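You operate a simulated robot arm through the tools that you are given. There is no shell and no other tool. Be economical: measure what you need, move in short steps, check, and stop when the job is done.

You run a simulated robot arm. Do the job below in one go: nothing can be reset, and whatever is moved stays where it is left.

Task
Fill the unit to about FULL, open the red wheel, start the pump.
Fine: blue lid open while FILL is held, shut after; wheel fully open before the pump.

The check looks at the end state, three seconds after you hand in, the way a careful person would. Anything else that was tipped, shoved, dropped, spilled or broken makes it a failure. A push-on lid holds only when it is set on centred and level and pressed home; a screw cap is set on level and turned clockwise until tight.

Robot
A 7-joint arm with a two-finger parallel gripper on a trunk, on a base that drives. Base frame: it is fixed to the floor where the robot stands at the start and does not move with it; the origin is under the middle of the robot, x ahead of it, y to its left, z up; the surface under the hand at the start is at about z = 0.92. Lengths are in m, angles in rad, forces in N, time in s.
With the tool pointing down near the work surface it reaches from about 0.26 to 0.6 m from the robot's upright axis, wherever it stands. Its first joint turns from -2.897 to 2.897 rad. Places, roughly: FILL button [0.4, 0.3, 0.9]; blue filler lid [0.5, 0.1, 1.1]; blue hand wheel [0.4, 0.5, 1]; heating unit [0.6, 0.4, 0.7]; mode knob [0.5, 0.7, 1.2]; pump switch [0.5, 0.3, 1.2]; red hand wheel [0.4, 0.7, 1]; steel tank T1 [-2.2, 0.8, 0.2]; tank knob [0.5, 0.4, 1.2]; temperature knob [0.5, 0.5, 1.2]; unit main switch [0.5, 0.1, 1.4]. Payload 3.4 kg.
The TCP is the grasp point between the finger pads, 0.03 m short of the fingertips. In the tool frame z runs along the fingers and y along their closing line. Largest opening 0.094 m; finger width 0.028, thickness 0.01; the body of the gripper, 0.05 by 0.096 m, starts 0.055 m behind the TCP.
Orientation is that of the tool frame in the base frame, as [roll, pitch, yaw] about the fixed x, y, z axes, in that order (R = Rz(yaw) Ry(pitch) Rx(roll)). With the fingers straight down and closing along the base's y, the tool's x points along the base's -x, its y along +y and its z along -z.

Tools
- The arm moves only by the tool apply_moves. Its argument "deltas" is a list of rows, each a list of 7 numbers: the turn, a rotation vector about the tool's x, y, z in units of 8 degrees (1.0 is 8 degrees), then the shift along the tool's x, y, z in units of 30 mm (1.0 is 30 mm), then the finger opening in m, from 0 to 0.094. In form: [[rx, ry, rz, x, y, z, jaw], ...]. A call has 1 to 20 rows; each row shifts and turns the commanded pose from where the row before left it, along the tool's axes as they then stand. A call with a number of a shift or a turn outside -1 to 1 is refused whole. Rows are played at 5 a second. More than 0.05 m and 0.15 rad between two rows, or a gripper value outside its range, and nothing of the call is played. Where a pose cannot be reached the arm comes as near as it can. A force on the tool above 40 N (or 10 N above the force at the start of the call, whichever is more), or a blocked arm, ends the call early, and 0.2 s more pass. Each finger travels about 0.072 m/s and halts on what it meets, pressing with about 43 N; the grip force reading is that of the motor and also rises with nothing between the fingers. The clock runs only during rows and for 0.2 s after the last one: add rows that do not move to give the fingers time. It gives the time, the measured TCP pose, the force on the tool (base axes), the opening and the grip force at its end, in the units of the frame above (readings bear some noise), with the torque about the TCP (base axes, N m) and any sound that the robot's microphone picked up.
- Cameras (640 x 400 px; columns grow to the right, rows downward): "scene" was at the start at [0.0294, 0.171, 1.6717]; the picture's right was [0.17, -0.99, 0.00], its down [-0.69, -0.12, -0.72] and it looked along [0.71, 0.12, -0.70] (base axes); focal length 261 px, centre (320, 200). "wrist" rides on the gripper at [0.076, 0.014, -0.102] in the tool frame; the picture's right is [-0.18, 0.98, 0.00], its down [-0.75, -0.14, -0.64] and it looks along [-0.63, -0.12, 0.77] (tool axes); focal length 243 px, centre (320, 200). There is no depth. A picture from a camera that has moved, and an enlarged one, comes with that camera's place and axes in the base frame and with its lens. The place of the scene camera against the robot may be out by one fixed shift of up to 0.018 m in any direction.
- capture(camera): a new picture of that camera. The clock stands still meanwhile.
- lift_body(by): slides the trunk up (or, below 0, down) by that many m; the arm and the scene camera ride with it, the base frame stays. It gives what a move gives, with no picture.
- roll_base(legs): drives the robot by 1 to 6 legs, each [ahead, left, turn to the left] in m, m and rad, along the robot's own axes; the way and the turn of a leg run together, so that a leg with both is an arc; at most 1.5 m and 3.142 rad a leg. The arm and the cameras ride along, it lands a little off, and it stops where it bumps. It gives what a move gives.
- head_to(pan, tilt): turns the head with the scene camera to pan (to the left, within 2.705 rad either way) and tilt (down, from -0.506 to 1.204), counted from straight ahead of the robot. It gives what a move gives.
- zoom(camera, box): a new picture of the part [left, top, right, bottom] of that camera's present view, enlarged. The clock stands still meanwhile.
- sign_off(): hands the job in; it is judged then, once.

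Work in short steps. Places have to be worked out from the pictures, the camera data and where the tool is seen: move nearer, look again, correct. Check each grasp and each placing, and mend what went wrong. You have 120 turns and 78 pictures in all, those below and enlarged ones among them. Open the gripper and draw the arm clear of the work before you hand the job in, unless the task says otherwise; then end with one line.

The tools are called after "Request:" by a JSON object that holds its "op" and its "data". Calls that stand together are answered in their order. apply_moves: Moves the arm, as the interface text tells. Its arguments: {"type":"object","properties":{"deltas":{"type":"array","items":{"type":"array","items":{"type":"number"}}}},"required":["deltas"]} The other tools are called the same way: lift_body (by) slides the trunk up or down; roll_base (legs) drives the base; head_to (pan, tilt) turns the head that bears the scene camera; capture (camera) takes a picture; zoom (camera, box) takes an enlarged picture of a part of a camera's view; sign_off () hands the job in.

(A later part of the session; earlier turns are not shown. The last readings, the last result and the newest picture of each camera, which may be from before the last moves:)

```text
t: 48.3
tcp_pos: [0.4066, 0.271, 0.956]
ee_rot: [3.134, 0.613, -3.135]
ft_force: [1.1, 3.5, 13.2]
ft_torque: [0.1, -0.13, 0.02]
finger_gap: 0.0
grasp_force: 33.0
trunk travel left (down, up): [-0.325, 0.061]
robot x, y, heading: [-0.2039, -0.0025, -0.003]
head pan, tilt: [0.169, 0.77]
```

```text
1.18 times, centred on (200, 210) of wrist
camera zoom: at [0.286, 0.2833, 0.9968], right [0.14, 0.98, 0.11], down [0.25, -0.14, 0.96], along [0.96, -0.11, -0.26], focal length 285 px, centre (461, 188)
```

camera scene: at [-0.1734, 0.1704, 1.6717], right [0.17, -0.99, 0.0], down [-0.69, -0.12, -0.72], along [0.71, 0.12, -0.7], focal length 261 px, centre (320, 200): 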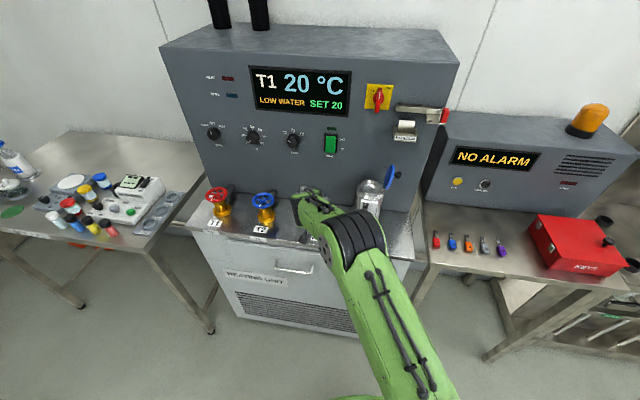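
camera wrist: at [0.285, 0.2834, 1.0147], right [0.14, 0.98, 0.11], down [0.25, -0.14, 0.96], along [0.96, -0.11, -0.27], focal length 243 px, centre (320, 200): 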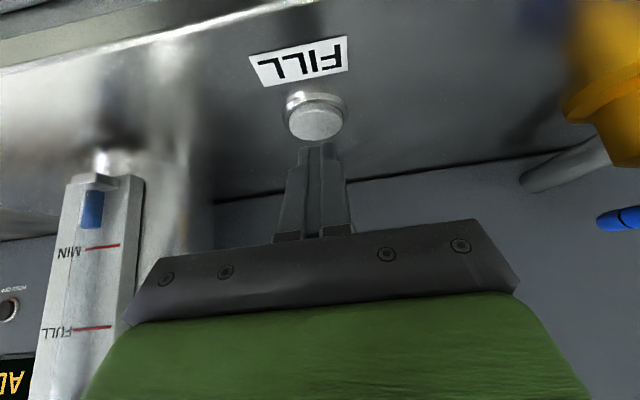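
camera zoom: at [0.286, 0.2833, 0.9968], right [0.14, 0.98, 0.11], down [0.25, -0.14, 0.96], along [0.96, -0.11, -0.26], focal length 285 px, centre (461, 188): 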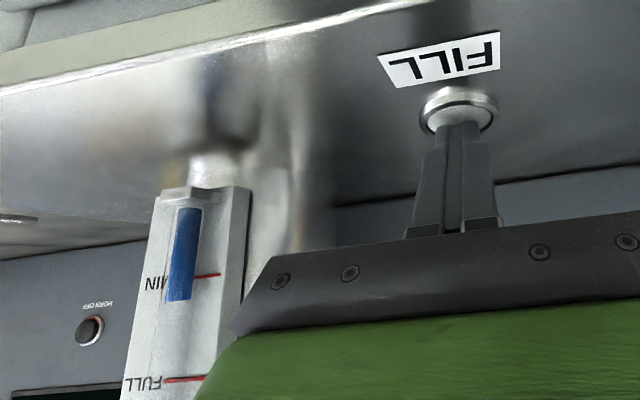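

The rate is about 25 px/s, with FULL about 80 px away. I'll hold 2 s more.

Request:
{"op": "apply_moves", "data": {"deltas": [[0, 0, 0, 0, 0, 0, 0], [0, 0, 0, 0, 0, 0, 0], [0, 0, 0, 0, 0, 0, 0], [0, 0, 0, 0, 0, 0, 0], [0, 0, 0, 0, 0, 0, 0], [0, 0, 0, 0, 0, 0, 0], [0, 0, 0, 0, 0, 0, 0], [0, 0, 0, 0, 0, 0, 0], [0, 0, 0, 0, 0, 0, 0]]}}

Request:
{"op": "zoom", "data": {"camera": "wrist", "box": [0, 40, 400, 380]}}

```text
t: 50.3
tcp_pos: [0.4066, 0.2701, 0.9548]
ee_rot: [3.136, 0.613, -3.134]
ft_force: [4.2, 2.9, 14.9]
ft_torque: [0.13, -0.22, 0.02]
finger_gap: 0.0
grasp_force: 32.9
trunk travel left (down, up): [-0.325, 0.061]
robot x, y, heading: [-0.199, -0.0033, 0.002]
head pan, tilt: [0.169, 0.77]
```

```text
1.18 times, centred on (200, 210) of wrist
camera zoom: at [0.2859, 0.2832, 0.9966], right [0.14, 0.98, 0.11], down [0.25, -0.14, 0.96], along [0.96, -0.11, -0.27], focal length 285 px, centre (461, 188)
```

zoom: 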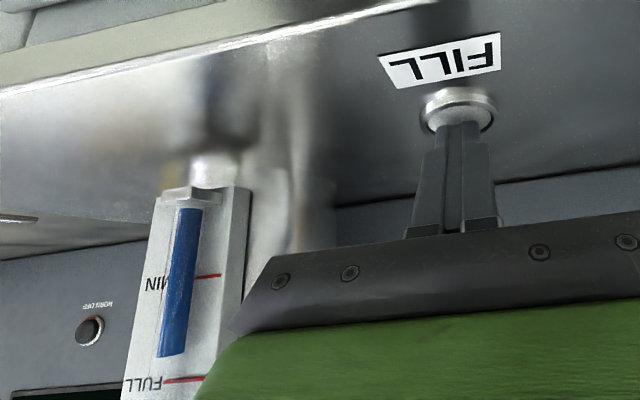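

About 0.85 s of filling remains. I'll hold 3 rows and then lift off.

Request:
{"op": "apply_moves", "data": {"deltas": [[0, 0, 0, 0, 0, 0, 0], [0, 0, 0, 0, 0, 0, 0], [0, 0, 0, 0, 0, 0, 0], [0, 0, 0, -0.4, 0, -0.57, 0], [0, 0, 0, -0.4, 0, -0.57, 0], [0, 0, 0, 0, 0, 0, 0]]}}

Request:
{"op": "zoom", "data": {"camera": "wrist", "box": [0, 80, 240, 320]}}

```text
t: 51.7
tcp_pos: [0.4092, 0.2712, 0.9955]
ee_rot: [3.138, 0.61, -3.132]
ft_force: [-1.0, 0.9, -0.1]
ft_torque: [0.0, 0.0, -0.01]
finger_gap: 0.0001
grasp_force: 32.9
trunk travel left (down, up): [-0.325, 0.061]
robot x, y, heading: [-0.1987, -0.0031, 0.0]
head pan, tilt: [0.169, 0.77]
```

```text
1.67 times, centred on (120, 200) of wrist
camera zoom: at [0.2873, 0.284, 1.0369], right [0.14, 0.98, 0.11], down [0.25, -0.14, 0.96], along [0.96, -0.11, -0.27], focal length 404 px, centre (653, 200)
```

zoom: 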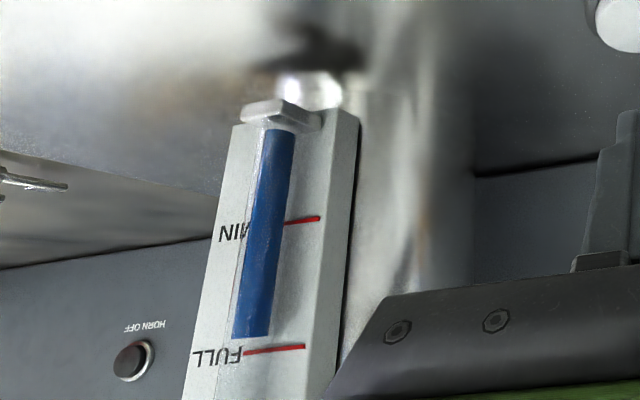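

I'm looking nearly level with the FULL line, and the water is about 11% of the span short, roughly 0.4 s. I'll give a short top-up press.

Request:
{"op": "apply_moves", "data": {"deltas": [[0, 0, 0, 0.4, 0, 0.57, 0], [0, 0, 0, 0.4, 0, 0.57, 0], [0, 0, 0, 0, 0, 0, 0], [0, 0, 0, -0.4, 0, -0.57, 0], [0, 0, 0, -0.4, 0, -0.57, 0], [0, 0, 0, 0, 0, 0, 0]]}}

Request:
{"op": "zoom", "data": {"camera": "wrist", "box": [0, 80, 240, 320]}}

```text
t: 53.1
tcp_pos: [0.4058, 0.269, 0.9941]
ee_rot: [3.138, 0.609, -3.133]
ft_force: [0.7, 0.0, -0.1]
ft_torque: [-0.01, -0.03, -0.02]
finger_gap: 0.0001
grasp_force: 33.3
trunk travel left (down, up): [-0.325, 0.061]
robot x, y, heading: [-0.2029, 0.0023, 0.004]
head pan, tilt: [0.169, 0.77]
heard: click
```

```text
1.67 times, centred on (120, 200) of wrist
camera zoom: at [0.2859, 0.283, 1.0355], right [0.14, 0.98, 0.11], down [0.25, -0.14, 0.96], along [0.96, -0.11, -0.27], focal length 404 px, centre (653, 200)
```

zoom: 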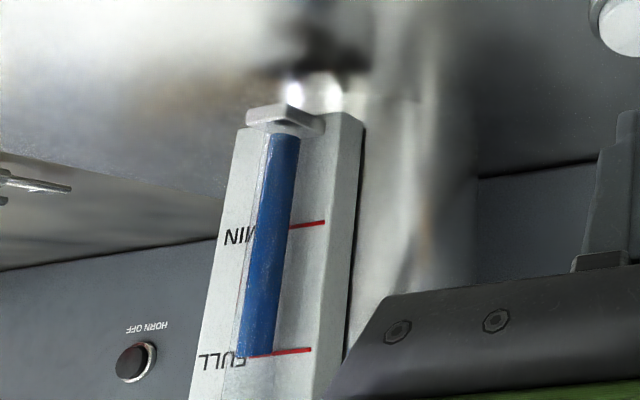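

The level is right at FULL. Next I'll shut the lid: raise the hand, cross in front of the unit to the −y side, behind the open lid.

Request:
{"op": "apply_moves", "data": {"deltas": [[0, 0, 0, -0.303, 0, -0.945, 0], [0, 0, 0, -0.303, 0, -0.945, 0], [0, 0, 0, -0.303, 0, -0.945, 0], [0, 0, 0, -0.303, 0, -0.945, 0], [0, 0, 0, -0.303, 0, -0.945, 0], [0, 0, 0, -0.303, 0, -0.945, 0], [0, 0, 0, -0.303, 0, -0.945, 0], [0, 0, 0, -0.303, 0, -0.945, 0], [0, 0, 0, -0.303, 0, -0.945, 0], [0, 0, 0, 0, 0, 0, 0]]}}

Request:
{"op": "apply_moves", "data": {"deltas": [[0, 0, 0, 0, -0.967, 0, 0], [0, 0, 0, 0, -0.967, 0, 0], [0, 0, 0, 0, -0.967, 0, 0], [0, 0, 0, 0, -0.967, 0, 0], [0, 0, 0, 0, -0.967, 0, 0], [0, 0, 0, 0, -0.967, 0, 0], [0, 0, 0, 0, -0.967, 0, 0], [0, 0, 0, 0, -0.967, 0, 0], [0, 0, 0, 0, -0.967, 0, 0], [0, 0, 0, 0, -0.967, 0, 0], [0, 0, 0, 0, -0.967, 0, 0], [0, 0, 0, 0, 0, 0, 0]]}}

Request:
{"op": "zoom", "data": {"camera": "scene", "box": [310, 130, 450, 250]}}

```text
t: 55.3
tcp_pos: [0.329, 0.2677, 1.253]
ee_rot: [3.137, 0.607, -3.134]
ft_force: [-0.5, 0.0, 1.0]
ft_torque: [-0.04, 0.0, 0.0]
finger_gap: 0.0
grasp_force: 33.1
trunk travel left (down, up): [-0.325, 0.061]
robot x, y, heading: [-0.2001, -0.0002, 0.004]
head pan, tilt: [0.169, 0.77]
```

```text
t: 57.9
tcp_pos: [0.3324, -0.0476, 1.249]
ee_rot: [3.136, 0.61, -3.134]
ft_force: [0.0, -0.3, 0.3]
ft_torque: [0.0, -0.01, -0.01]
finger_gap: 0.0
grasp_force: 32.6
trunk travel left (down, up): [-0.325, 0.061]
robot x, y, heading: [-0.2032, -0.0034, -0.0]
head pan, tilt: [0.169, 0.77]
```

```text
3.33 times, centred on (380, 190) of scene
camera zoom: at [-0.1726, 0.1715, 1.6716], right [0.17, -0.99, 0.0], down [-0.69, -0.12, -0.72], along [0.71, 0.12, -0.7], focal length 871 px, centre (120, 233)
```

zoom: 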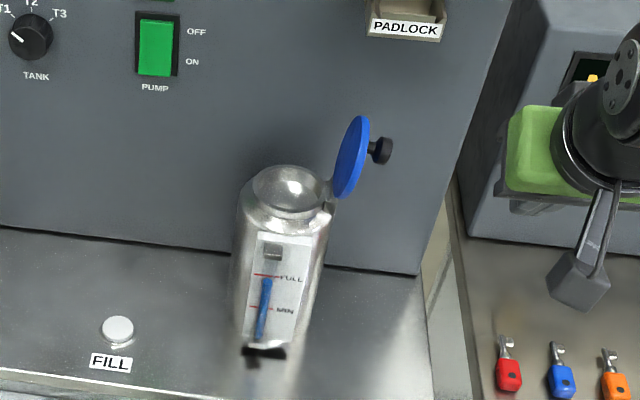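

The level reads at FULL from the scene camera too. I'll move the closed fingertips in beside the knob on its −y side, at about x=0.49, z=1.14.

Request:
{"op": "apply_moves", "data": {"deltas": [[0, 0, 0, -0.383, 0, 0.84, 0], [0, 0, 0, -0.383, 0, 0.84, 0], [0, 0, 0, -0.383, 0, 0.84, 0], [0, 0, 0, -0.383, 0, 0.84, 0], [0, 0, 0, -0.383, 0, 0.84, 0], [0, 0, 0, -0.383, 0, 0.84, 0], [0, 0, 0, 0, 0, 0, 0]]}}

Request:
{"op": "zoom", "data": {"camera": "scene", "box": [310, 130, 450, 250]}}

```text
t: 59.5
tcp_pos: [0.4738, -0.0489, 1.1668]
ee_rot: [3.137, 0.611, -3.135]
ft_force: [-0.1, 0.3, 0.2]
ft_torque: [0.02, -0.03, 0.03]
finger_gap: 0.0002
grasp_force: 32.9
trunk travel left (down, up): [-0.325, 0.061]
robot x, y, heading: [-0.2011, 0.0035, -0.0]
head pan, tilt: [0.169, 0.77]
```

```text
3.33 times, centred on (380, 190) of scene
camera zoom: at [-0.1737, 0.1706, 1.6717], right [0.17, -0.99, 0.0], down [-0.68, -0.12, -0.72], along [0.71, 0.12, -0.69], focal length 871 px, centre (120, 233)
```

zoom: 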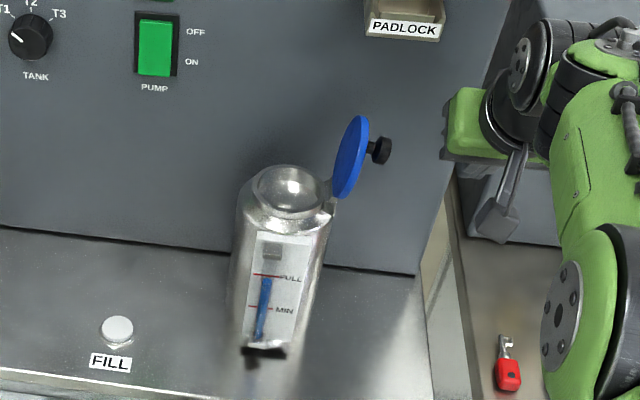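

The view runs along the tool, so the fingers are hidden behind the hand. I'll push slowly toward +y and watch the force.

Request:
{"op": "apply_moves", "data": {"deltas": [[0, 0, 0, 0, 0.4, 0, 0], [0, 0, 0, 0, 0.4, 0, 0], [0, 0, 0, 0, 0.4, 0, 0], [0, 0, 0, 0, 0.4, 0, 0], [0, 0, 0, 0, 0.4, 0, 0], [0, 0, 0, 0, 0, 0, 0]]}}

Request:
{"op": "zoom", "data": {"camera": "scene", "box": [310, 130, 450, 250]}}

```text
t: 60.9
tcp_pos: [0.4746, 0.0112, 1.166]
ee_rot: [3.136, 0.61, -3.136]
ft_force: [0.7, 0.0, 0.0]
ft_torque: [0.0, 0.01, 0.02]
finger_gap: 0.0001
grasp_force: 32.6
trunk travel left (down, up): [-0.325, 0.061]
robot x, y, heading: [-0.2023, -0.0021, 0.005]
head pan, tilt: [0.169, 0.77]
```

```text
3.33 times, centred on (380, 190) of scene
camera zoom: at [-0.1726, 0.1702, 1.6717], right [0.17, -0.99, 0.0], down [-0.69, -0.12, -0.72], along [0.71, 0.12, -0.7], focal length 871 px, centre (120, 233)
```

zoom: 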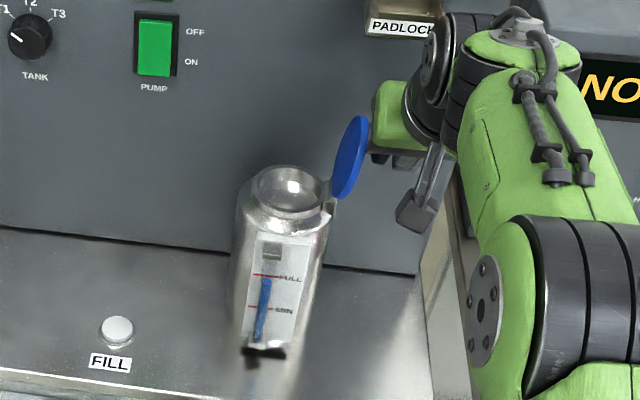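

No contact yet. I'll keep pushing toward +y.

Request:
{"op": "apply_moves", "data": {"deltas": [[0, 0, 0, 0, 0.4, 0, 0], [0, 0, 0, 0, 0.4, 0, 0], [0, 0, 0, 0, 0.4, 0, 0], [0, 0, 0, 0, 0, 0, 0]]}}

Request:
{"op": "zoom", "data": {"camera": "scene", "box": [310, 130, 450, 250]}}

```text
t: 61.9
tcp_pos: [0.4752, 0.0474, 1.1659]
ee_rot: [3.137, 0.61, -3.134]
ft_force: [-0.3, 0.2, 0.1]
ft_torque: [-0.02, 0.0, 0.04]
finger_gap: 0.0
grasp_force: 33.2
trunk travel left (down, up): [-0.325, 0.061]
robot x, y, heading: [-0.2052, -0.0016, 0.003]
head pan, tilt: [0.169, 0.77]
```

```text
3.33 times, centred on (380, 190) of scene
camera zoom: at [-0.1724, 0.1702, 1.6717], right [0.17, -0.99, 0.0], down [-0.69, -0.12, -0.72], along [0.71, 0.12, -0.7], focal length 871 px, centre (120, 233)
```

zoom: 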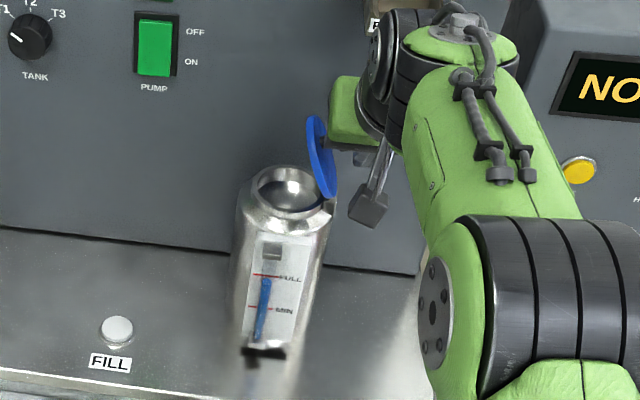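

The lid is swinging with the push, at very low force. I'll continue.

Request:
{"op": "apply_moves", "data": {"deltas": [[0, 0, 0, 0, 0.4, 0, 0], [0, 0, 0, 0, 0.4, 0, 0], [0, 0, 0, 0, 0.4, 0, 0], [0, 0, 0, 0, 0, 0, 0], [0, 0, 0, 0, 0, 0, 0], [0, 0, 0, 0, 0, 0, 0]]}}

Request:
{"op": "zoom", "data": {"camera": "scene", "box": [310, 130, 450, 250]}}

```text
t: 63.3
tcp_pos: [0.4741, 0.082, 1.1658]
ee_rot: [3.135, 0.611, -3.134]
ft_force: [-0.2, 0.7, -1.0]
ft_torque: [0.0, 0.0, 0.0]
finger_gap: 0.0
grasp_force: 33.1
trunk travel left (down, up): [-0.325, 0.061]
robot x, y, heading: [-0.1982, 0.0, 0.003]
head pan, tilt: [0.169, 0.77]
```

```text
3.33 times, centred on (380, 190) of scene
camera zoom: at [-0.1725, 0.1705, 1.6717], right [0.17, -0.99, 0.0], down [-0.69, -0.12, -0.72], along [0.71, 0.12, -0.7], focal length 871 px, centre (120, 233)
```

zoom: 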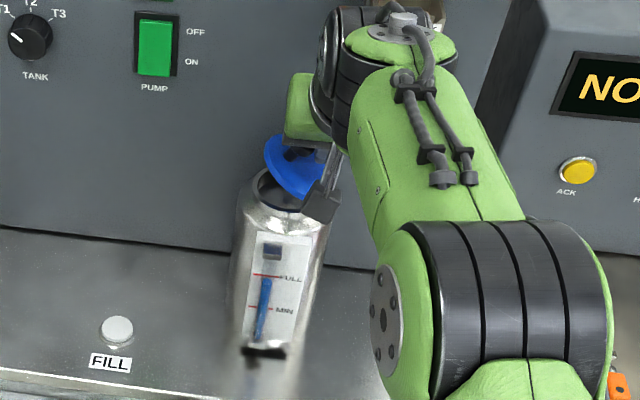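

The lid is at about 45°. I'll continue +y while easing down so the finger follows it shut.

Request:
{"op": "apply_moves", "data": {"deltas": [[0, 0, 0, 0, 0.4, 0, 0], [0, 0, 0, 0.06, 0.4, 0.09, 0], [0, 0, 0, 0.06, 0.4, 0.09, 0], [0, 0, 0, 0, 0, 0, 0], [0, 0, 0, 0, 0, 0, 0]]}}

Request:
{"op": "zoom", "data": {"camera": "scene", "box": [310, 130, 450, 250]}}

```text
t: 64.5
tcp_pos: [0.4728, 0.1069, 1.1588]
ee_rot: [3.136, 0.608, 3.136]
ft_force: [-8.1, -32.9, -9.2]
ft_torque: [-1.12, 0.31, -0.16]
finger_gap: 0.0
grasp_force: 33.1
trunk travel left (down, up): [-0.325, 0.061]
robot x, y, heading: [-0.2021, 0.0007, 0.003]
head pan, tilt: [0.169, 0.77]
```

```text
3.33 times, centred on (380, 190) of scene
camera zoom: at [-0.1727, 0.1624, 1.6724], right [0.17, -0.99, 0.0], down [-0.69, -0.11, -0.72], along [0.71, 0.12, -0.69], focal length 871 px, centre (120, 233)
```

zoom: 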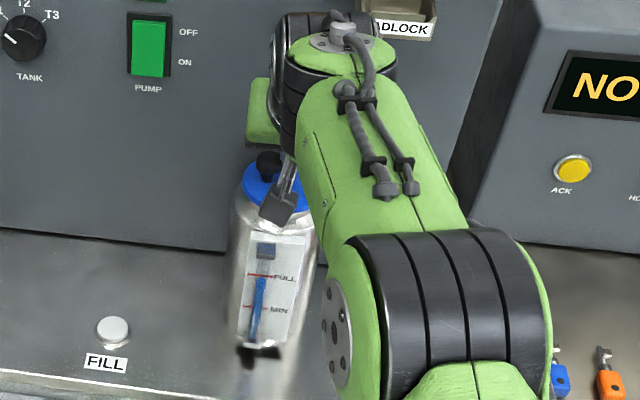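

The lid is down and the finger is now bearing sideways on the knob. I'll back off to −y, rise and look.

Request:
{"op": "apply_moves", "data": {"deltas": [[0, 0, 0, 0, -0.7, 0, 0], [0, 0, 0, -0.573, 0, -0.82, 0], [0, 0, 0, -0.573, 0, -0.82, 0], [0, 0, 0, 1, 0, -0.4, 0], [0, 0, 0, 1, 0, -0.4, 0], [0, 0, 0, 0, 0, 0, 0]]}}

Request:
{"op": "zoom", "data": {"camera": "scene", "box": [310, 130, 450, 250]}}

Request:
{"op": "capture", "data": {"camera": "wrist"}}

```text
t: 65.9
tcp_pos: [0.4099, 0.0977, 1.2054]
ee_rot: [3.138, 0.61, -3.132]
ft_force: [0.4, 0.5, -0.4]
ft_torque: [0.03, 0.01, 0.01]
finger_gap: 0.0
grasp_force: 32.7
trunk travel left (down, up): [-0.325, 0.061]
robot x, y, heading: [-0.1999, -0.0029, 0.003]
head pan, tilt: [0.169, 0.77]
```

```text
3.33 times, centred on (380, 190) of scene
camera zoom: at [-0.1714, 0.1705, 1.6716], right [0.17, -0.99, 0.0], down [-0.69, -0.12, -0.72], along [0.71, 0.12, -0.7], focal length 871 px, centre (120, 233)
```

zoom: 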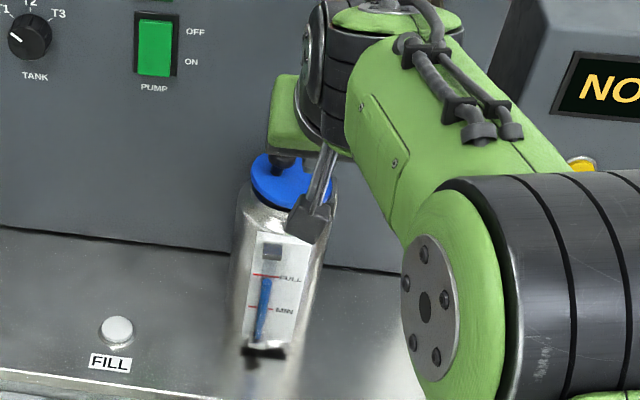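

```text
37 pictures are left
camera wrist: at [0.2892, 0.1101, 1.2458], right [0.14, 0.98, 0.11], down [0.25, -0.14, 0.96], along [0.96, -0.11, -0.27], focal length 243 px, centre (320, 200)
```

wrist: 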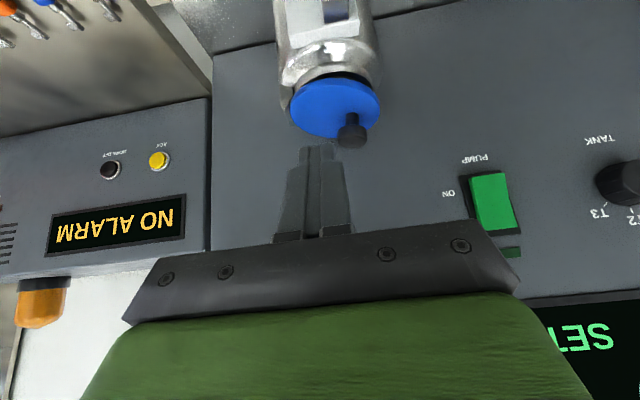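

The lid still looks slightly ajar, so I'll position the fingertips over the knob and press straight down in small steps.

Request:
{"op": "apply_moves", "data": {"deltas": [[0, 0, 0, -0.885, 0.45, 0.715, 0], [0, 0, 0, -0.885, 0.45, 0.715, 0], [0, 0, 0, 0.115, 0, 0.164, 0], [0, 0, 0, 0.115, 0, 0.164, 0], [0, 0, 0, 0.115, 0, 0.164, 0], [0, 0, 0, 0.06, 0, 0.082, 0], [0, 0, 0, 0.06, 0, 0.082, 0], [0, 0, 0, 0.06, 0, 0.082, 0], [0, 0, 0, 0.06, 0, 0.082, 0], [0, 0, 0, 0.06, 0, 0.082, 0], [0, 0, 0, 0.06, 0, 0.082, 0], [0, 0, 0, 0, 0, 0, 0]]}}

Request:
{"op": "capture", "data": {"camera": "wrist"}}

```text
t: 68.5
tcp_pos: [0.4775, 0.1253, 1.169]
ee_rot: [3.133, 0.623, -3.133]
ft_force: [7.4, 3.7, 27.0]
ft_torque: [0.06, -0.42, -0.11]
finger_gap: 0.0004
grasp_force: 32.9
trunk travel left (down, up): [-0.325, 0.061]
robot x, y, heading: [-0.2016, -0.0017, -0.004]
head pan, tilt: [0.169, 0.77]
```

```text
36 pictures are left
camera wrist: at [0.3564, 0.1386, 1.2094], right [0.14, 0.98, 0.11], down [0.24, -0.14, 0.96], along [0.96, -0.11, -0.26], focal length 243 px, centre (320, 200)
```

wrist: 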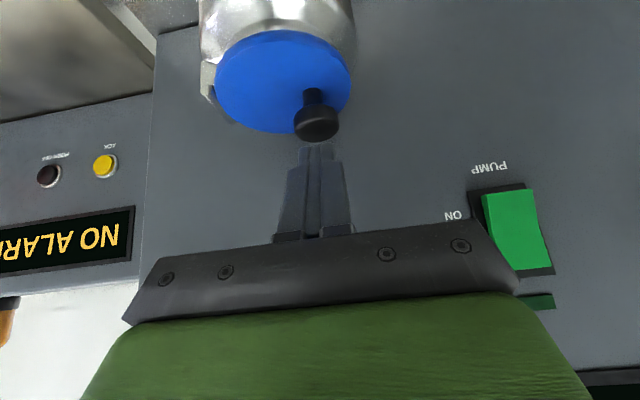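

The press held at 27 N with no further travel and the lid looks seated. I'll lift off and back to verify it, and look at the wheels.

Request:
{"op": "apply_moves", "data": {"deltas": [[0, 0, 0, -0.573, 0, -0.82, 0], [0, 0, 0, 0, 0, -1, 0], [0, 0, 0, 0, 0, -1, 0], [0, 0, 0, 0.3, 0, -1, 0], [0, 0, 0, 0.3, 0, -1, 0], [0, 0, 0, 0, 0, 0, 0]]}}

Request:
{"op": "zoom", "data": {"camera": "wrist", "box": [230, 0, 430, 160]}}

Request:
{"op": "zoom", "data": {"camera": "scene", "box": [180, 100, 360, 250]}}

```text
t: 69.9
tcp_pos: [0.3958, 0.1247, 1.2811]
ee_rot: [3.136, 0.608, -3.132]
ft_force: [1.2, -0.3, 0.7]
ft_torque: [-0.01, 0.0, 0.0]
finger_gap: 0.0001
grasp_force: 33.2
trunk travel left (down, up): [-0.325, 0.061]
robot x, y, heading: [-0.2042, 0.0004, 0.006]
head pan, tilt: [0.169, 0.77]
```

```text
2.50 times, centred on (330, 80) of wrist
camera zoom: at [0.2752, 0.137, 1.3227], right [0.14, 0.98, 0.11], down [0.25, -0.14, 0.96], along [0.96, -0.11, -0.27], focal length 606 px, centre (295, 500)
```

zoom: 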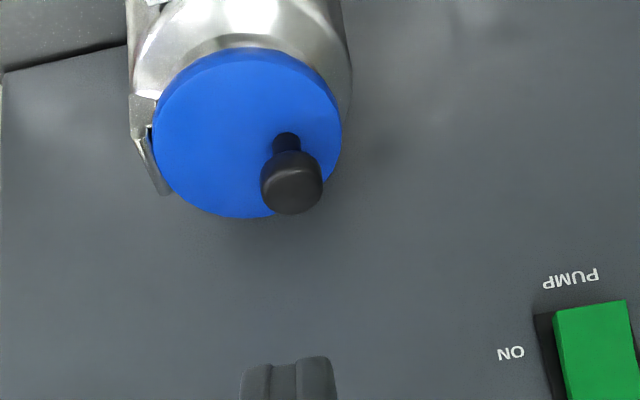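

```text
2.67 times, centred on (270, 175) of scene
camera zoom: at [-0.1713, 0.1707, 1.6716], right [0.17, -0.99, 0.0], down [-0.69, -0.12, -0.72], along [0.71, 0.12, -0.7], focal length 696 px, centre (453, 267)
```

zoom: 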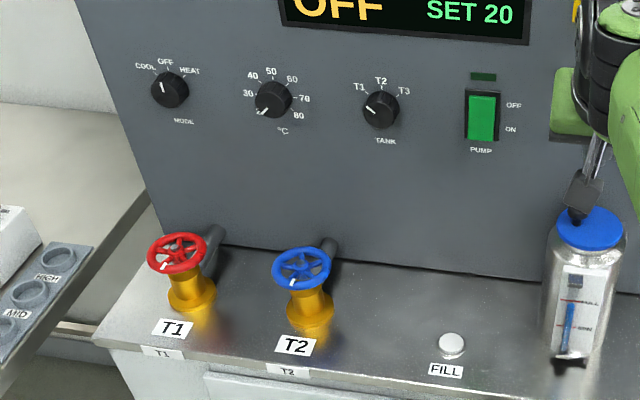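

The lid is shut level and the LOW WATER warning is gone. Next is the red wheel, axis vertical, at about (0.445, 0.65, 1.02). I'll fold the arm back to pointing down and shift the base left so I can reach it.

Request:
{"op": "apply_moves", "data": {"deltas": [[0, 0, 0, 0.82, 0, -0.573, 0], [0, 0, 0, 0.82, 0, -0.573, 0], [0, 0, 0, 0.82, 0, -0.573, 0], [0, 0, 0, 0.82, 0, -0.573, 0], [0, 0.875, 0, 0, 0, 0, 0.06], [0, 0.875, 0, 0, 0, 0, 0.06], [0, 0.875, 0, 0, 0, 0, 0.06], [0, 0.875, 0, 0, 0, 0, 0.06], [0, 0.875, 0, 0, 0, 0, 0.06], [0, 0, 0, 1, 0, 0, 0.06], [0, 0, 0, 0, 0, 0, 0.06]]}}

Request:
{"op": "roll_base", "data": {"legs": [[0, 0.45, 0], [0.13, 0, 0]]}}

Request:
{"op": "capture", "data": {"camera": "wrist"}}

Request:
{"op": "capture", "data": {"camera": "scene"}}

```text
t: 72.3
tcp_pos: [0.2459, 0.1224, 1.2795]
ee_rot: [3.138, -0.004, -3.133]
ft_force: [0.3, 0.5, -0.7]
ft_torque: [0.0, 0.03, 0.02]
finger_gap: 0.0602
grasp_force: 0.2
trunk travel left (down, up): [-0.325, 0.061]
robot x, y, heading: [-0.1993, 0.0001, 0.002]
head pan, tilt: [0.169, 0.77]
```

```text
t: 75.9
tcp_pos: [0.3749, 0.5796, 1.2807]
ee_rot: [3.139, -0.003, -3.124]
ft_force: [-0.1, -0.5, -0.4]
ft_torque: [0.0, 0.04, -0.01]
finger_gap: 0.0601
grasp_force: 0.1
trunk travel left (down, up): [-0.325, 0.061]
robot x, y, heading: [-0.0713, 0.4509, 0.007]
head pan, tilt: [0.169, 0.77]
```

```text
33 pictures are left
camera wrist: at [0.298, 0.5911, 1.3841], right [0.17, 0.99, 0.0], down [0.76, -0.13, 0.64], along [0.63, -0.1, -0.77], focal length 243 px, centre (320, 200)
```

wrist: 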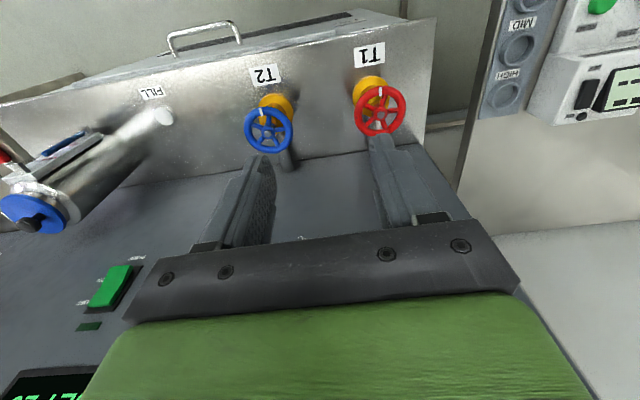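

```text
32 pictures are left
camera scene: at [-0.043, 0.6238, 1.6717], right [0.18, -0.98, 0.0], down [-0.68, -0.12, -0.72], along [0.71, 0.13, -0.7], focal length 261 px, centre (320, 200)
```

scene: 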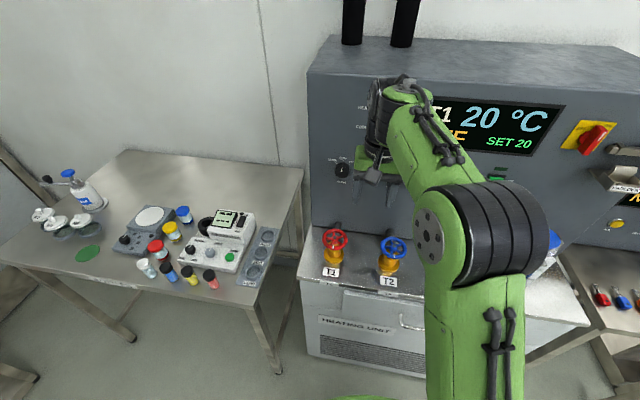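

The red wheel's rim is about 0.08 m across, so the open gripper can straddle it from above. I'll move above the estimated centre (0.435, 0.657) at z=1.13 and look.

Request:
{"op": "apply_moves", "data": {"deltas": [[0, 0, 0, -0.4, 0.513, 1, 0.094], [0, 0, 0, -0.4, 0.513, 1, 0.094], [0, 0, 0, -0.4, 0.513, 1, 0.094], [0, 0, 0, -0.4, 0.513, 1, 0.094], [0, 0, 0, -0.4, 0.513, 1, 0.094], [0, 0, 0, 0, 0, 0, 0.094]]}}

Request:
{"op": "capture", "data": {"camera": "wrist"}}

Request:
{"op": "zoom", "data": {"camera": "scene", "box": [280, 170, 440, 290]}}

```text
t: 77.3
tcp_pos: [0.432, 0.6564, 1.1319]
ee_rot: [3.135, 0.0, -3.124]
ft_force: [0.0, -0.1, -0.2]
ft_torque: [0.03, -0.02, 0.0]
finger_gap: 0.094
grasp_force: 0.0
trunk travel left (down, up): [-0.325, 0.061]
robot x, y, heading: [-0.0696, 0.4517, 0.009]
head pan, tilt: [0.169, 0.77]
```

```text
31 pictures are left
camera wrist: at [0.3569, 0.669, 1.2353], right [0.17, 0.99, 0.0], down [0.76, -0.13, 0.64], along [0.63, -0.1, -0.77], focal length 243 px, centre (320, 200)
```

wrist: 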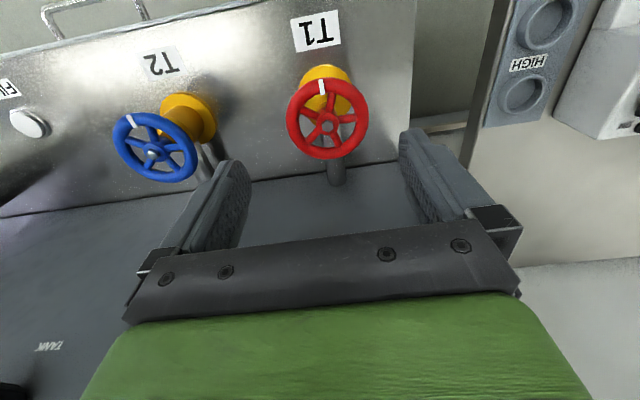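

```text
3.33 times, centred on (360, 230) of scene
camera zoom: at [-0.0448, 0.6234, 1.6718], right [0.18, -0.98, 0.0], down [-0.68, -0.12, -0.72], along [0.71, 0.13, -0.7], focal length 871 px, centre (187, 100)
```

zoom: 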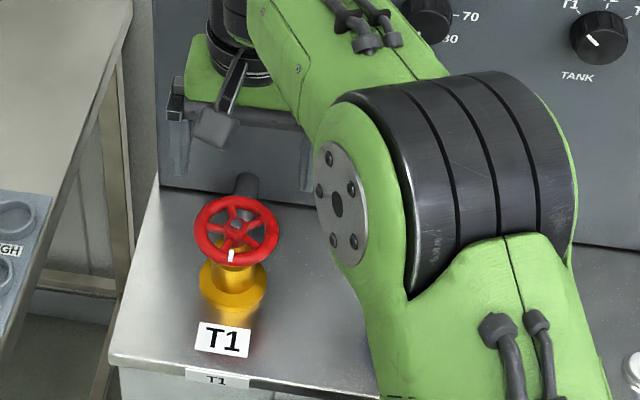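

From two wrist views the wheel centre is at (0.448, 0.663, 0.998). I'll centre over it and turn +90° first, so a full 180° counterclockwise stroke is available, then check.

Request:
{"op": "apply_moves", "data": {"deltas": [[0, 0, 0, -0.53, 0.22, 0, 0.094], [0, 0, 0.93, 0, 0, 0, 0.094], [0, 0, 0.93, 0, 0, 0, 0.094], [0, 0, 0.93, 0, 0, 0, 0.094], [0, 0, 0.93, 0, 0, 0, 0.094], [0, 0, 0.93, 0, 0, 0, 0.094], [0, 0, 0.93, 0, 0, 0, 0.094], [0, 0, 0.93, 0, 0, 0, 0.094], [0, 0, 0.93, 0, 0, 0, 0.094], [0, 0, 0.93, 0, 0, 0, 0.094], [0, 0, 0.93, 0, 0, 0, 0.094], [0, 0, 0.93, 0, 0, 0, 0.094], [0, 0, 0.93, 0, 0, 0, 0.094], [0, 0, 0, 0, 0, 1, 0.094], [0, 0, 0, 0, 0, 0.7, 0.094], [0, 0, 0, 0, 0, 0, 0.094]]}}

Request:
{"op": "capture", "data": {"camera": "wrist"}}

```text
t: 80.7
tcp_pos: [0.4478, 0.6656, 1.0799]
ee_rot: [-3.141, -0.004, 1.6]
ft_force: [-0.8, -1.4, -0.5]
ft_torque: [-0.01, 0.02, 0.0]
finger_gap: 0.0941
grasp_force: 0.0
trunk travel left (down, up): [-0.325, 0.061]
robot x, y, heading: [-0.0719, 0.454, 0.01]
head pan, tilt: [0.169, 0.77]
```

```text
29 pictures are left
camera wrist: at [0.4599, 0.7419, 1.1838], right [0.99, -0.15, 0.0], down [-0.12, -0.76, 0.64], along [-0.1, -0.63, -0.77], focal length 243 px, centre (320, 200)
```

wrist: 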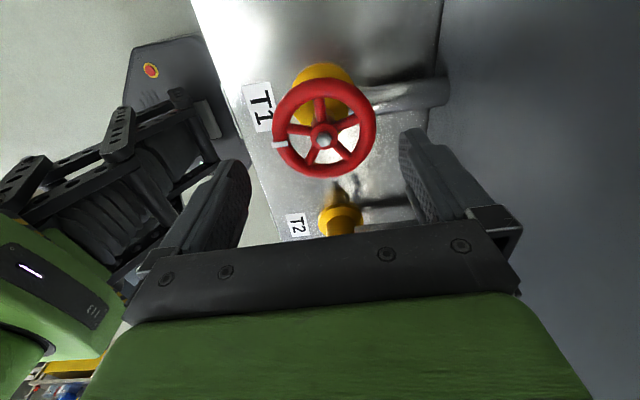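

The wheel centre is confirmed at (0.450, 0.663) and the pipe is lower than the wheel. I'll correct by 2–3 mm, descend so the fingers straddle the rim, and look.

Request:
{"op": "apply_moves", "data": {"deltas": [[0, 0, 0, -0.087, 0.08, 0.5, 0.094], [0, 0, 0, 0, 0, 0.55, 0.094], [0, 0, 0, 0, 0, 0.55, 0.094], [0, 0, 0, 0, 0, 0.55, 0.094], [0, 0, 0, 0, 0, 0, 0.094]]}}

Request:
{"op": "capture", "data": {"camera": "wrist"}}

```text
t: 81.9
tcp_pos: [0.4492, 0.6619, 1.0164]
ee_rot: [3.14, -0.004, 1.6]
ft_force: [0.3, -0.6, 0.5]
ft_torque: [-0.01, 0.0, -0.03]
finger_gap: 0.0938
grasp_force: 0.1
trunk travel left (down, up): [-0.325, 0.061]
robot x, y, heading: [-0.0717, 0.4541, 0.009]
head pan, tilt: [0.169, 0.77]
```

```text
28 pictures are left
camera wrist: at [0.4617, 0.7389, 1.1201], right [0.99, -0.15, 0.0], down [-0.12, -0.76, 0.64], along [-0.1, -0.63, -0.77], focal length 243 px, centre (320, 200)
```

wrist: 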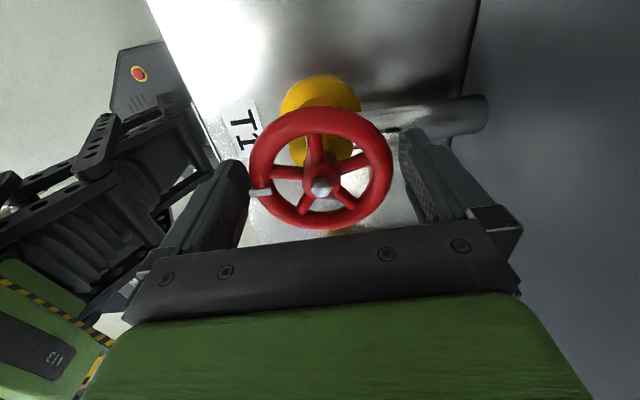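

The wheel sits centred between the fingers. I'll go down 8 mm more and close on the rim.

Request:
{"op": "apply_moves", "data": {"deltas": [[0, 0, 0, 0, 0, 0.27, 0.094], [0, 0, 0, 0, 0, 0, 0.07], [0, 0, 0, 0, 0, 0, 0.06], [0, 0, 0, 0, 0, 0, 0.06], [0, 0, 0, 0, 0, 0, 0.06]]}}

```text
t: 83.1
tcp_pos: [0.4483, 0.6633, 1.0081]
ee_rot: [3.141, -0.004, 1.602]
ft_force: [2.8, -0.3, -2.4]
ft_torque: [0.02, -0.61, 0.03]
finger_gap: 0.0816
grasp_force: 45.3
trunk travel left (down, up): [-0.325, 0.061]
robot x, y, heading: [-0.0684, 0.4518, 0.007]
head pan, tilt: [0.169, 0.77]
```

Gripped on the 0.0816 m rim. I'll turn counterclockwise seen from above (−z in the tool) by 36° and check the torque.

Request:
{"op": "apply_moves", "data": {"deltas": [[0, 0, -0.9, 0, 0, 0, 0.06], [0, 0, -0.9, 0, 0, 0, 0.06], [0, 0, -0.9, 0, 0, 0, 0.06], [0, 0, -0.9, 0, 0, 0, 0.06], [0, 0, -0.9, 0, 0, 0, 0.06], [0, 0, 0, 0, 0, 0, 0.06]]}}

Request:
{"op": "capture", "data": {"camera": "wrist"}}

```text
t: 84.5
tcp_pos: [0.4489, 0.663, 1.0078]
ee_rot: [3.14, -0.006, 2.232]
ft_force: [-1.8, 2.7, 3.5]
ft_torque: [0.16, 0.9, 0.05]
finger_gap: 0.0814
grasp_force: 46.1
trunk travel left (down, up): [-0.325, 0.061]
robot x, y, heading: [-0.0722, 0.4512, 0.005]
head pan, tilt: [0.169, 0.77]
```

```text
27 pictures are left
camera wrist: at [0.4138, 0.7311, 1.1112], right [0.89, 0.46, 0.0], down [0.35, -0.68, 0.64], along [0.29, -0.57, -0.77], focal length 243 px, centre (320, 200)
```

wrist: 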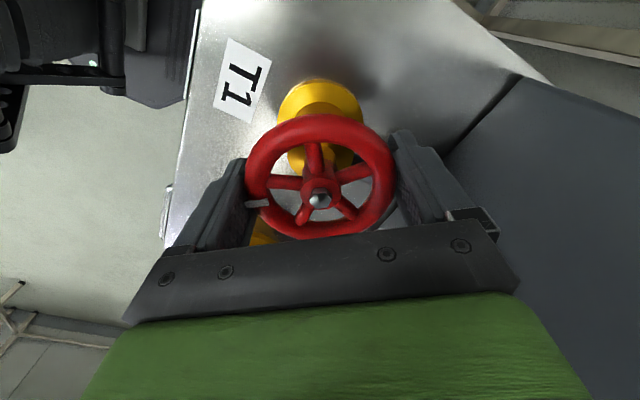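

The wheel turns with the gripper (the white mark follows) and the torque is tiny. I'll continue the stroke.

Request:
{"op": "apply_moves", "data": {"deltas": [[0, 0, -0.95, 0, 0, 0, 0.06], [0, 0, -0.95, 0, 0, 0, 0.06], [0, 0, -0.95, 0, 0, 0, 0.06], [0, 0, -0.95, 0, 0, 0, 0.06], [0, 0, -0.95, 0, 0, 0, 0.06], [0, 0, -0.95, 0, 0, 0, 0.06], [0, 0, -0.95, 0, 0, 0, 0.06], [0, 0, -0.95, 0, 0, 0, 0.06], [0, 0, -0.95, 0, 0, 0, 0.06], [0, 0, -0.95, 0, 0, 0, 0.06], [0, 0, -0.95, 0, 0, 0, 0.06], [0, 0, -0.95, 0, 0, 0, 0.06], [0, 0, -0.95, 0, 0, 0, 0.06], [0, 0, -0.95, 0, 0, 0, 0.06], [0, 0, -0.95, 0, 0, 0, 0.06], [0, 0, -0.95, 0, 0, 0, 0.06], [0, 0, 0, 0, 0, 0, 0.06]]}}

Request:
{"op": "capture", "data": {"camera": "wrist"}}

```text
t: 88.1
tcp_pos: [0.4491, 0.6609, 1.0078]
ee_rot: [3.14, 0.004, -1.93]
ft_force: [-4.7, -7.9, -9.7]
ft_torque: [0.27, -0.34, 0.0]
finger_gap: 0.0812
grasp_force: 45.0
trunk travel left (down, up): [-0.325, 0.061]
robot x, y, heading: [-0.0726, 0.4544, 0.006]
head pan, tilt: [0.169, 0.77]
```

```text
26 pictures are left
camera wrist: at [0.41, 0.5944, 1.1107], right [-0.86, 0.52, 0.0], down [0.4, 0.65, 0.64], along [0.33, 0.55, -0.76], focal length 243 px, centre (320, 200)
```

wrist: 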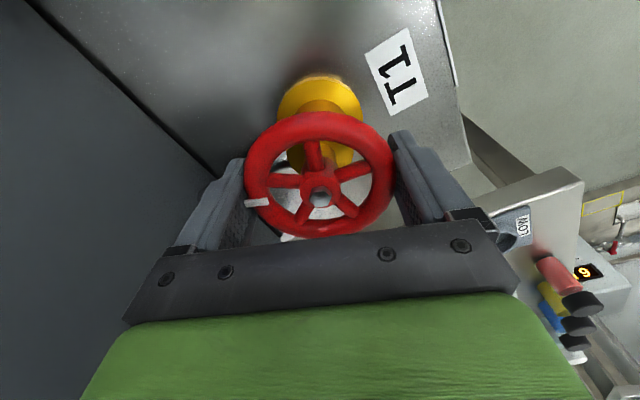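

It's still turning freely, 158° so far. I'll finish the stroke with 3 more rows, open, and rotate back 180° in place around the rim.

Request:
{"op": "apply_moves", "data": {"deltas": [[0, 0, -0.95, 0, 0, 0, 0.06], [0, 0, -0.95, 0, 0, 0, 0.06], [0, 0, -0.95, 0, 0, 0, 0.06], [0, 0, 0, 0, 0, 0, 0.06], [0, 0, 0, 0, 0, 0, 0.094], [0, 0, 0, 0, 0, 0, 0.094]]}}

Request:
{"op": "apply_moves", "data": {"deltas": [[0, 0, 1, 0, 0, 0, 0.094], [0, 0, 1, 0, 0, 0, 0.094], [0, 0, 1, 0, 0, 0, 0.094], [0, 0, 1, 0, 0, 0, 0.094], [0, 0, 1, 0, 0, 0, 0.094], [0, 0, 1, 0, 0, 0, 0.094], [0, 0, 1, 0, 0, 0, 0.094], [0, 0, 1, 0, 0, 0, 0.094], [0, 0, 1, 0, 0, 0, 0.094], [0, 0, 1, 0, 0, 0, 0.094], [0, 0, 1, 0, 0, 0, 0.094], [0, 0, 1, 0, 0, 0, 0.094], [0, 0, 1, 0, 0, 0, 0.094], [0, 0, 1, 0, 0, 0, 0.094], [0, 0, 1, 0, 0, 0, 0.094], [0, 0, 1, 0, 0, 0, 0.094], [0, 0, 1, 0, 0, 0, 0.094], [0, 0, 1, 0, 0, 0, 0.094], [0, 0, 1, 0, 0, 0, 0.094], [0, 0, 1, 0, 0, 0, 0.094]]}}

Request:
{"op": "capture", "data": {"camera": "wrist"}}

```text
t: 89.5
tcp_pos: [0.4509, 0.6627, 1.0073]
ee_rot: [3.141, 0.003, -1.532]
ft_force: [0.1, -1.1, 0.5]
ft_torque: [-0.03, 0.01, -0.01]
finger_gap: 0.0939
grasp_force: 0.0
trunk travel left (down, up): [-0.325, 0.061]
robot x, y, heading: [-0.0721, 0.4526, 0.012]
head pan, tilt: [0.169, 0.77]
```

```text
t: 93.7
tcp_pos: [0.4491, 0.6624, 1.0065]
ee_rot: [-3.142, -0.005, 1.956]
ft_force: [0.3, -0.5, 0.6]
ft_torque: [-0.04, 0.03, 0.0]
finger_gap: 0.0938
grasp_force: 0.1
trunk travel left (down, up): [-0.325, 0.061]
robot x, y, heading: [-0.0713, 0.4527, 0.01]
head pan, tilt: [0.169, 0.77]
```

```text
25 pictures are left
camera wrist: at [0.4347, 0.738, 1.1114], right [0.98, 0.2, 0.0], down [0.15, -0.75, 0.64], along [0.13, -0.63, -0.77], focal length 243 px, centre (320, 200)
```

wrist: 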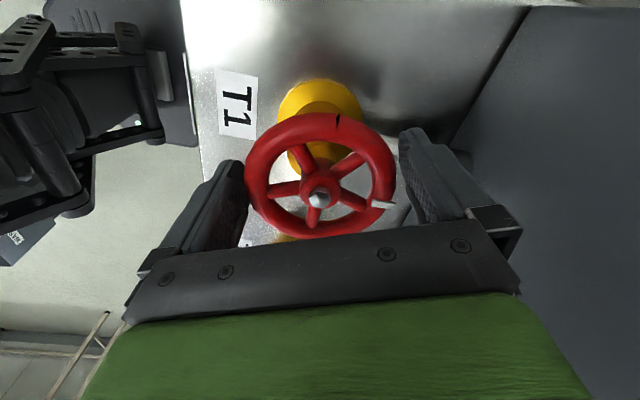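

The wheel stayed at about 180° turned. I'll regrip and make another stroke.

Request:
{"op": "apply_moves", "data": {"deltas": [[0, 0, 0, 0, 0, 0, 0.06], [0, 0, 0, 0, 0, 0, 0.06], [0, 0, -0.95, 0, 0, 0, 0.06], [0, 0, -0.95, 0, 0, 0, 0.06], [0, 0, -0.95, 0, 0, 0, 0.06], [0, 0, -0.95, 0, 0, 0, 0.06], [0, 0, -0.95, 0, 0, 0, 0.06], [0, 0, -0.95, 0, 0, 0, 0.06], [0, 0, -0.95, 0, 0, 0, 0.06], [0, 0, -0.95, 0, 0, 0, 0.06], [0, 0, -0.95, 0, 0, 0, 0.06], [0, 0, -0.95, 0, 0, 0, 0.06], [0, 0, 0, 0, 0, 0, 0.06]]}}

Request:
{"op": "capture", "data": {"camera": "wrist"}}

```text
t: 96.5
tcp_pos: [0.4485, 0.6615, 1.008]
ee_rot: [3.137, -0.001, -2.997]
ft_force: [-5.3, -4.4, -2.1]
ft_torque: [0.25, 0.34, 0.03]
finger_gap: 0.0814
grasp_force: 44.7
trunk travel left (down, up): [-0.325, 0.061]
robot x, y, heading: [-0.0711, 0.4514, 0.006]
head pan, tilt: [0.169, 0.77]
```

```text
24 pictures are left
camera wrist: at [0.3721, 0.6643, 1.111], right [0.04, 1.0, 0.0], down [0.77, -0.03, 0.64], along [0.64, -0.02, -0.77], focal length 243 px, centre (320, 200)
```

wrist: 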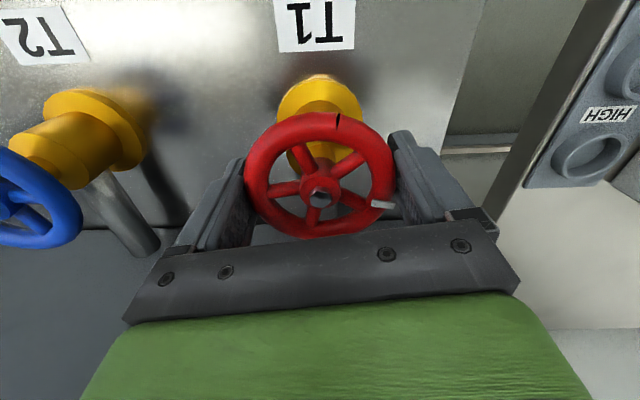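

Still following freely, about 257° in total. I'll continue.

Request:
{"op": "apply_moves", "data": {"deltas": [[0, 0, -0.95, 0, 0, 0, 0.06], [0, 0, -0.95, 0, 0, 0, 0.06], [0, 0, -0.95, 0, 0, 0, 0.06], [0, 0, -0.95, 0, 0, 0, 0.06], [0, 0, -0.95, 0, 0, 0, 0.06], [0, 0, -0.95, 0, 0, 0, 0.06], [0, 0, -0.95, 0, 0, 0, 0.06], [0, 0, -0.95, 0, 0, 0, 0.06], [0, 0, -0.95, 0, 0, 0, 0.06], [0, 0, -0.95, 0, 0, 0, 0.06], [0, 0, 0, 0, 0, 0, 0.06]]}}

Request:
{"op": "capture", "data": {"camera": "wrist"}}

```text
t: 98.9
tcp_pos: [0.4501, 0.6632, 1.0074]
ee_rot: [3.141, 0.001, -1.67]
ft_force: [-0.7, -0.4, -2.6]
ft_torque: [-0.11, 0.11, -1.19]
finger_gap: 0.0822
grasp_force: 44.8
trunk travel left (down, up): [-0.325, 0.061]
robot x, y, heading: [-0.0669, 0.4503, 0.011]
head pan, tilt: [0.169, 0.77]
```

```text
23 pictures are left
camera wrist: at [0.4288, 0.588, 1.1103], right [-0.96, 0.28, 0.0], down [0.22, 0.73, 0.65], along [0.18, 0.62, -0.76], focal length 243 px, centre (320, 200)
```

wrist: 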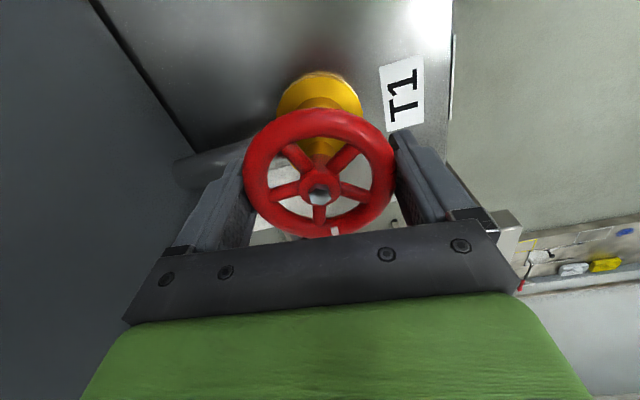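

The torque jumped to −1.2 N·m and the mark slipped relative to the fingers, so the wheel seems to have hit its stop at about 270°. I'll open, rotate back, regrip and test once more.

Request:
{"op": "apply_moves", "data": {"deltas": [[0, 0, 0, 0, 0, 0, 0.094], [0, 0, 0, 0, 0, 0, 0.094], [0, 0, 1, 0, 0, 0, 0.094], [0, 0, 1, 0, 0, 0, 0.094], [0, 0, 1, 0, 0, 0, 0.094], [0, 0, 1, 0, 0, 0, 0.094], [0, 0, 1, 0, 0, 0, 0.094], [0, 0, 1, 0, 0, 0, 0.094], [0, 0, 0, 0, 0, 0, 0.06], [0, 0, 0, 0, 0, 0, 0.06], [0, 0, 0, 0, 0, 0, 0.06]]}}

Request:
{"op": "apply_moves", "data": {"deltas": [[0, 0, -0.6, 0, 0, 0, 0.06], [0, 0, -0.6, 0, 0, 0, 0.06], [0, 0, -0.6, 0, 0, 0, 0.06], [0, 0, 0, 0, 0, 0, 0.06]]}}

Request:
{"op": "capture", "data": {"camera": "wrist"}}

```text
t: 101.3
tcp_pos: [0.4495, 0.6611, 1.0069]
ee_rot: [3.138, 0.002, -2.51]
ft_force: [1.7, -3.8, -0.1]
ft_torque: [-0.56, 0.05, -0.02]
finger_gap: 0.0823
grasp_force: 44.9
trunk travel left (down, up): [-0.325, 0.061]
robot x, y, heading: [-0.0747, 0.4534, 0.007]
head pan, tilt: [0.169, 0.77]
```

```text
t: 102.3
tcp_pos: [0.4498, 0.6632, 1.0068]
ee_rot: [3.139, 0.004, -2.258]
ft_force: [-0.8, -3.2, -1.5]
ft_torque: [-0.12, -0.09, -1.77]
finger_gap: 0.0818
grasp_force: 45.6
trunk travel left (down, up): [-0.325, 0.061]
robot x, y, heading: [-0.0697, 0.4527, 0.007]
head pan, tilt: [0.169, 0.77]
```

```text
22 pictures are left
camera wrist: at [0.3912, 0.6121, 1.1102], right [-0.64, 0.77, 0.0], down [0.59, 0.49, 0.64], along [0.49, 0.41, -0.77], focal length 243 px, centre (320, 200)
```

wrist: 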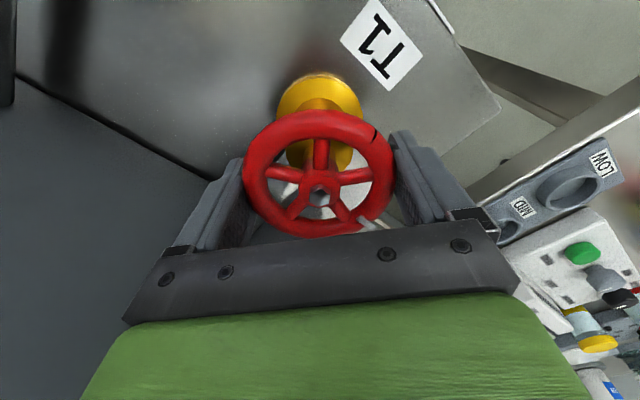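

The wheel is firmly against its stop (−1.8 N·m, mark unchanged), so it's fully open. I'll release, rise straight up, square the yaw, draw back, and move the base for the pump switch.

Request:
{"op": "apply_moves", "data": {"deltas": [[0, 0, 0, 0, 0, 0, 0.094], [0, 0, 0, 0, 0, 0, 0.094], [0, 0, 0, 0, 0, -0.7, 0.094], [0, 0, 0, 0, 0, -1, 0.094], [0, 0, 0, 0, 0, -1, 0.094], [0, 0, 0, 0, 0, -1, 0.094], [0, 0, 0, 0, 0, -1, 0.094], [0, 0, 0, 0, 0, -1, 0.094], [0, 0, 0, 0, 0, -1, 0.094], [0, 0, 0, 0, 0, -1, 0.094], [0, 0, 0.904, 0, 0, 0, 0], [0, 0, 0.904, 0, 0, 0, 0], [0, 0, 0.904, 0, 0, 0, 0], [0, 0, 0.904, 0, 0, 0, 0], [0, 0, 0.904, 0, 0, 0, 0], [0, 0, 0.904, 0, 0, 0, 0], [0, 0, 0.904, 1, 0, 0, 0], [0, 0, 0, 1, 0, 0, 0], [0, 0, 0, 1, 0, 0, 0], [0, 0, 0, 1, 0, 0, 0]]}}

Request:
{"op": "roll_base", "data": {"legs": [[-0.13, 0, 0], [0, -0.25, 0]]}}

Request:
{"op": "zoom", "data": {"camera": "scene", "box": [180, 80, 440, 260]}}

```text
t: 106.5
tcp_pos: [0.3213, 0.6557, 1.2345]
ee_rot: [3.137, 0.003, 3.141]
ft_force: [-0.1, -0.3, -0.2]
ft_torque: [0.0, 0.0, -0.04]
finger_gap: 0.0
grasp_force: 32.7
out of reach, approached as far as the arm can: row 10
trunk travel left (down, up): [-0.325, 0.061]
robot x, y, heading: [-0.0727, 0.4515, 0.006]
head pan, tilt: [0.169, 0.77]
```

```text
t: 109.2
tcp_pos: [0.1931, 0.4071, 1.2332]
ee_rot: [3.135, -0.001, -3.14]
ft_force: [0.4, -1.2, -0.2]
ft_torque: [0.04, 0.0, 0.01]
finger_gap: 0.0
grasp_force: 33.0
trunk travel left (down, up): [-0.325, 0.061]
robot x, y, heading: [-0.2006, 0.2036, 0.01]
head pan, tilt: [0.169, 0.77]
```

```text
2.22 times, centred on (310, 170) of scene
camera zoom: at [-0.1718, 0.3734, 1.6718], right [0.18, -0.98, 0.0], down [-0.68, -0.12, -0.72], along [0.71, 0.13, -0.7], focal length 580 px, centre (342, 267)
```

zoom: 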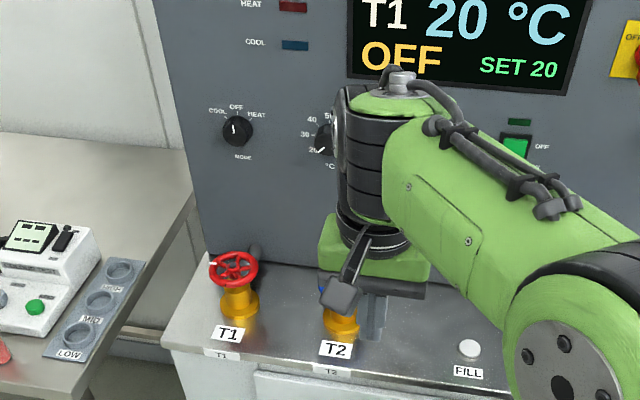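

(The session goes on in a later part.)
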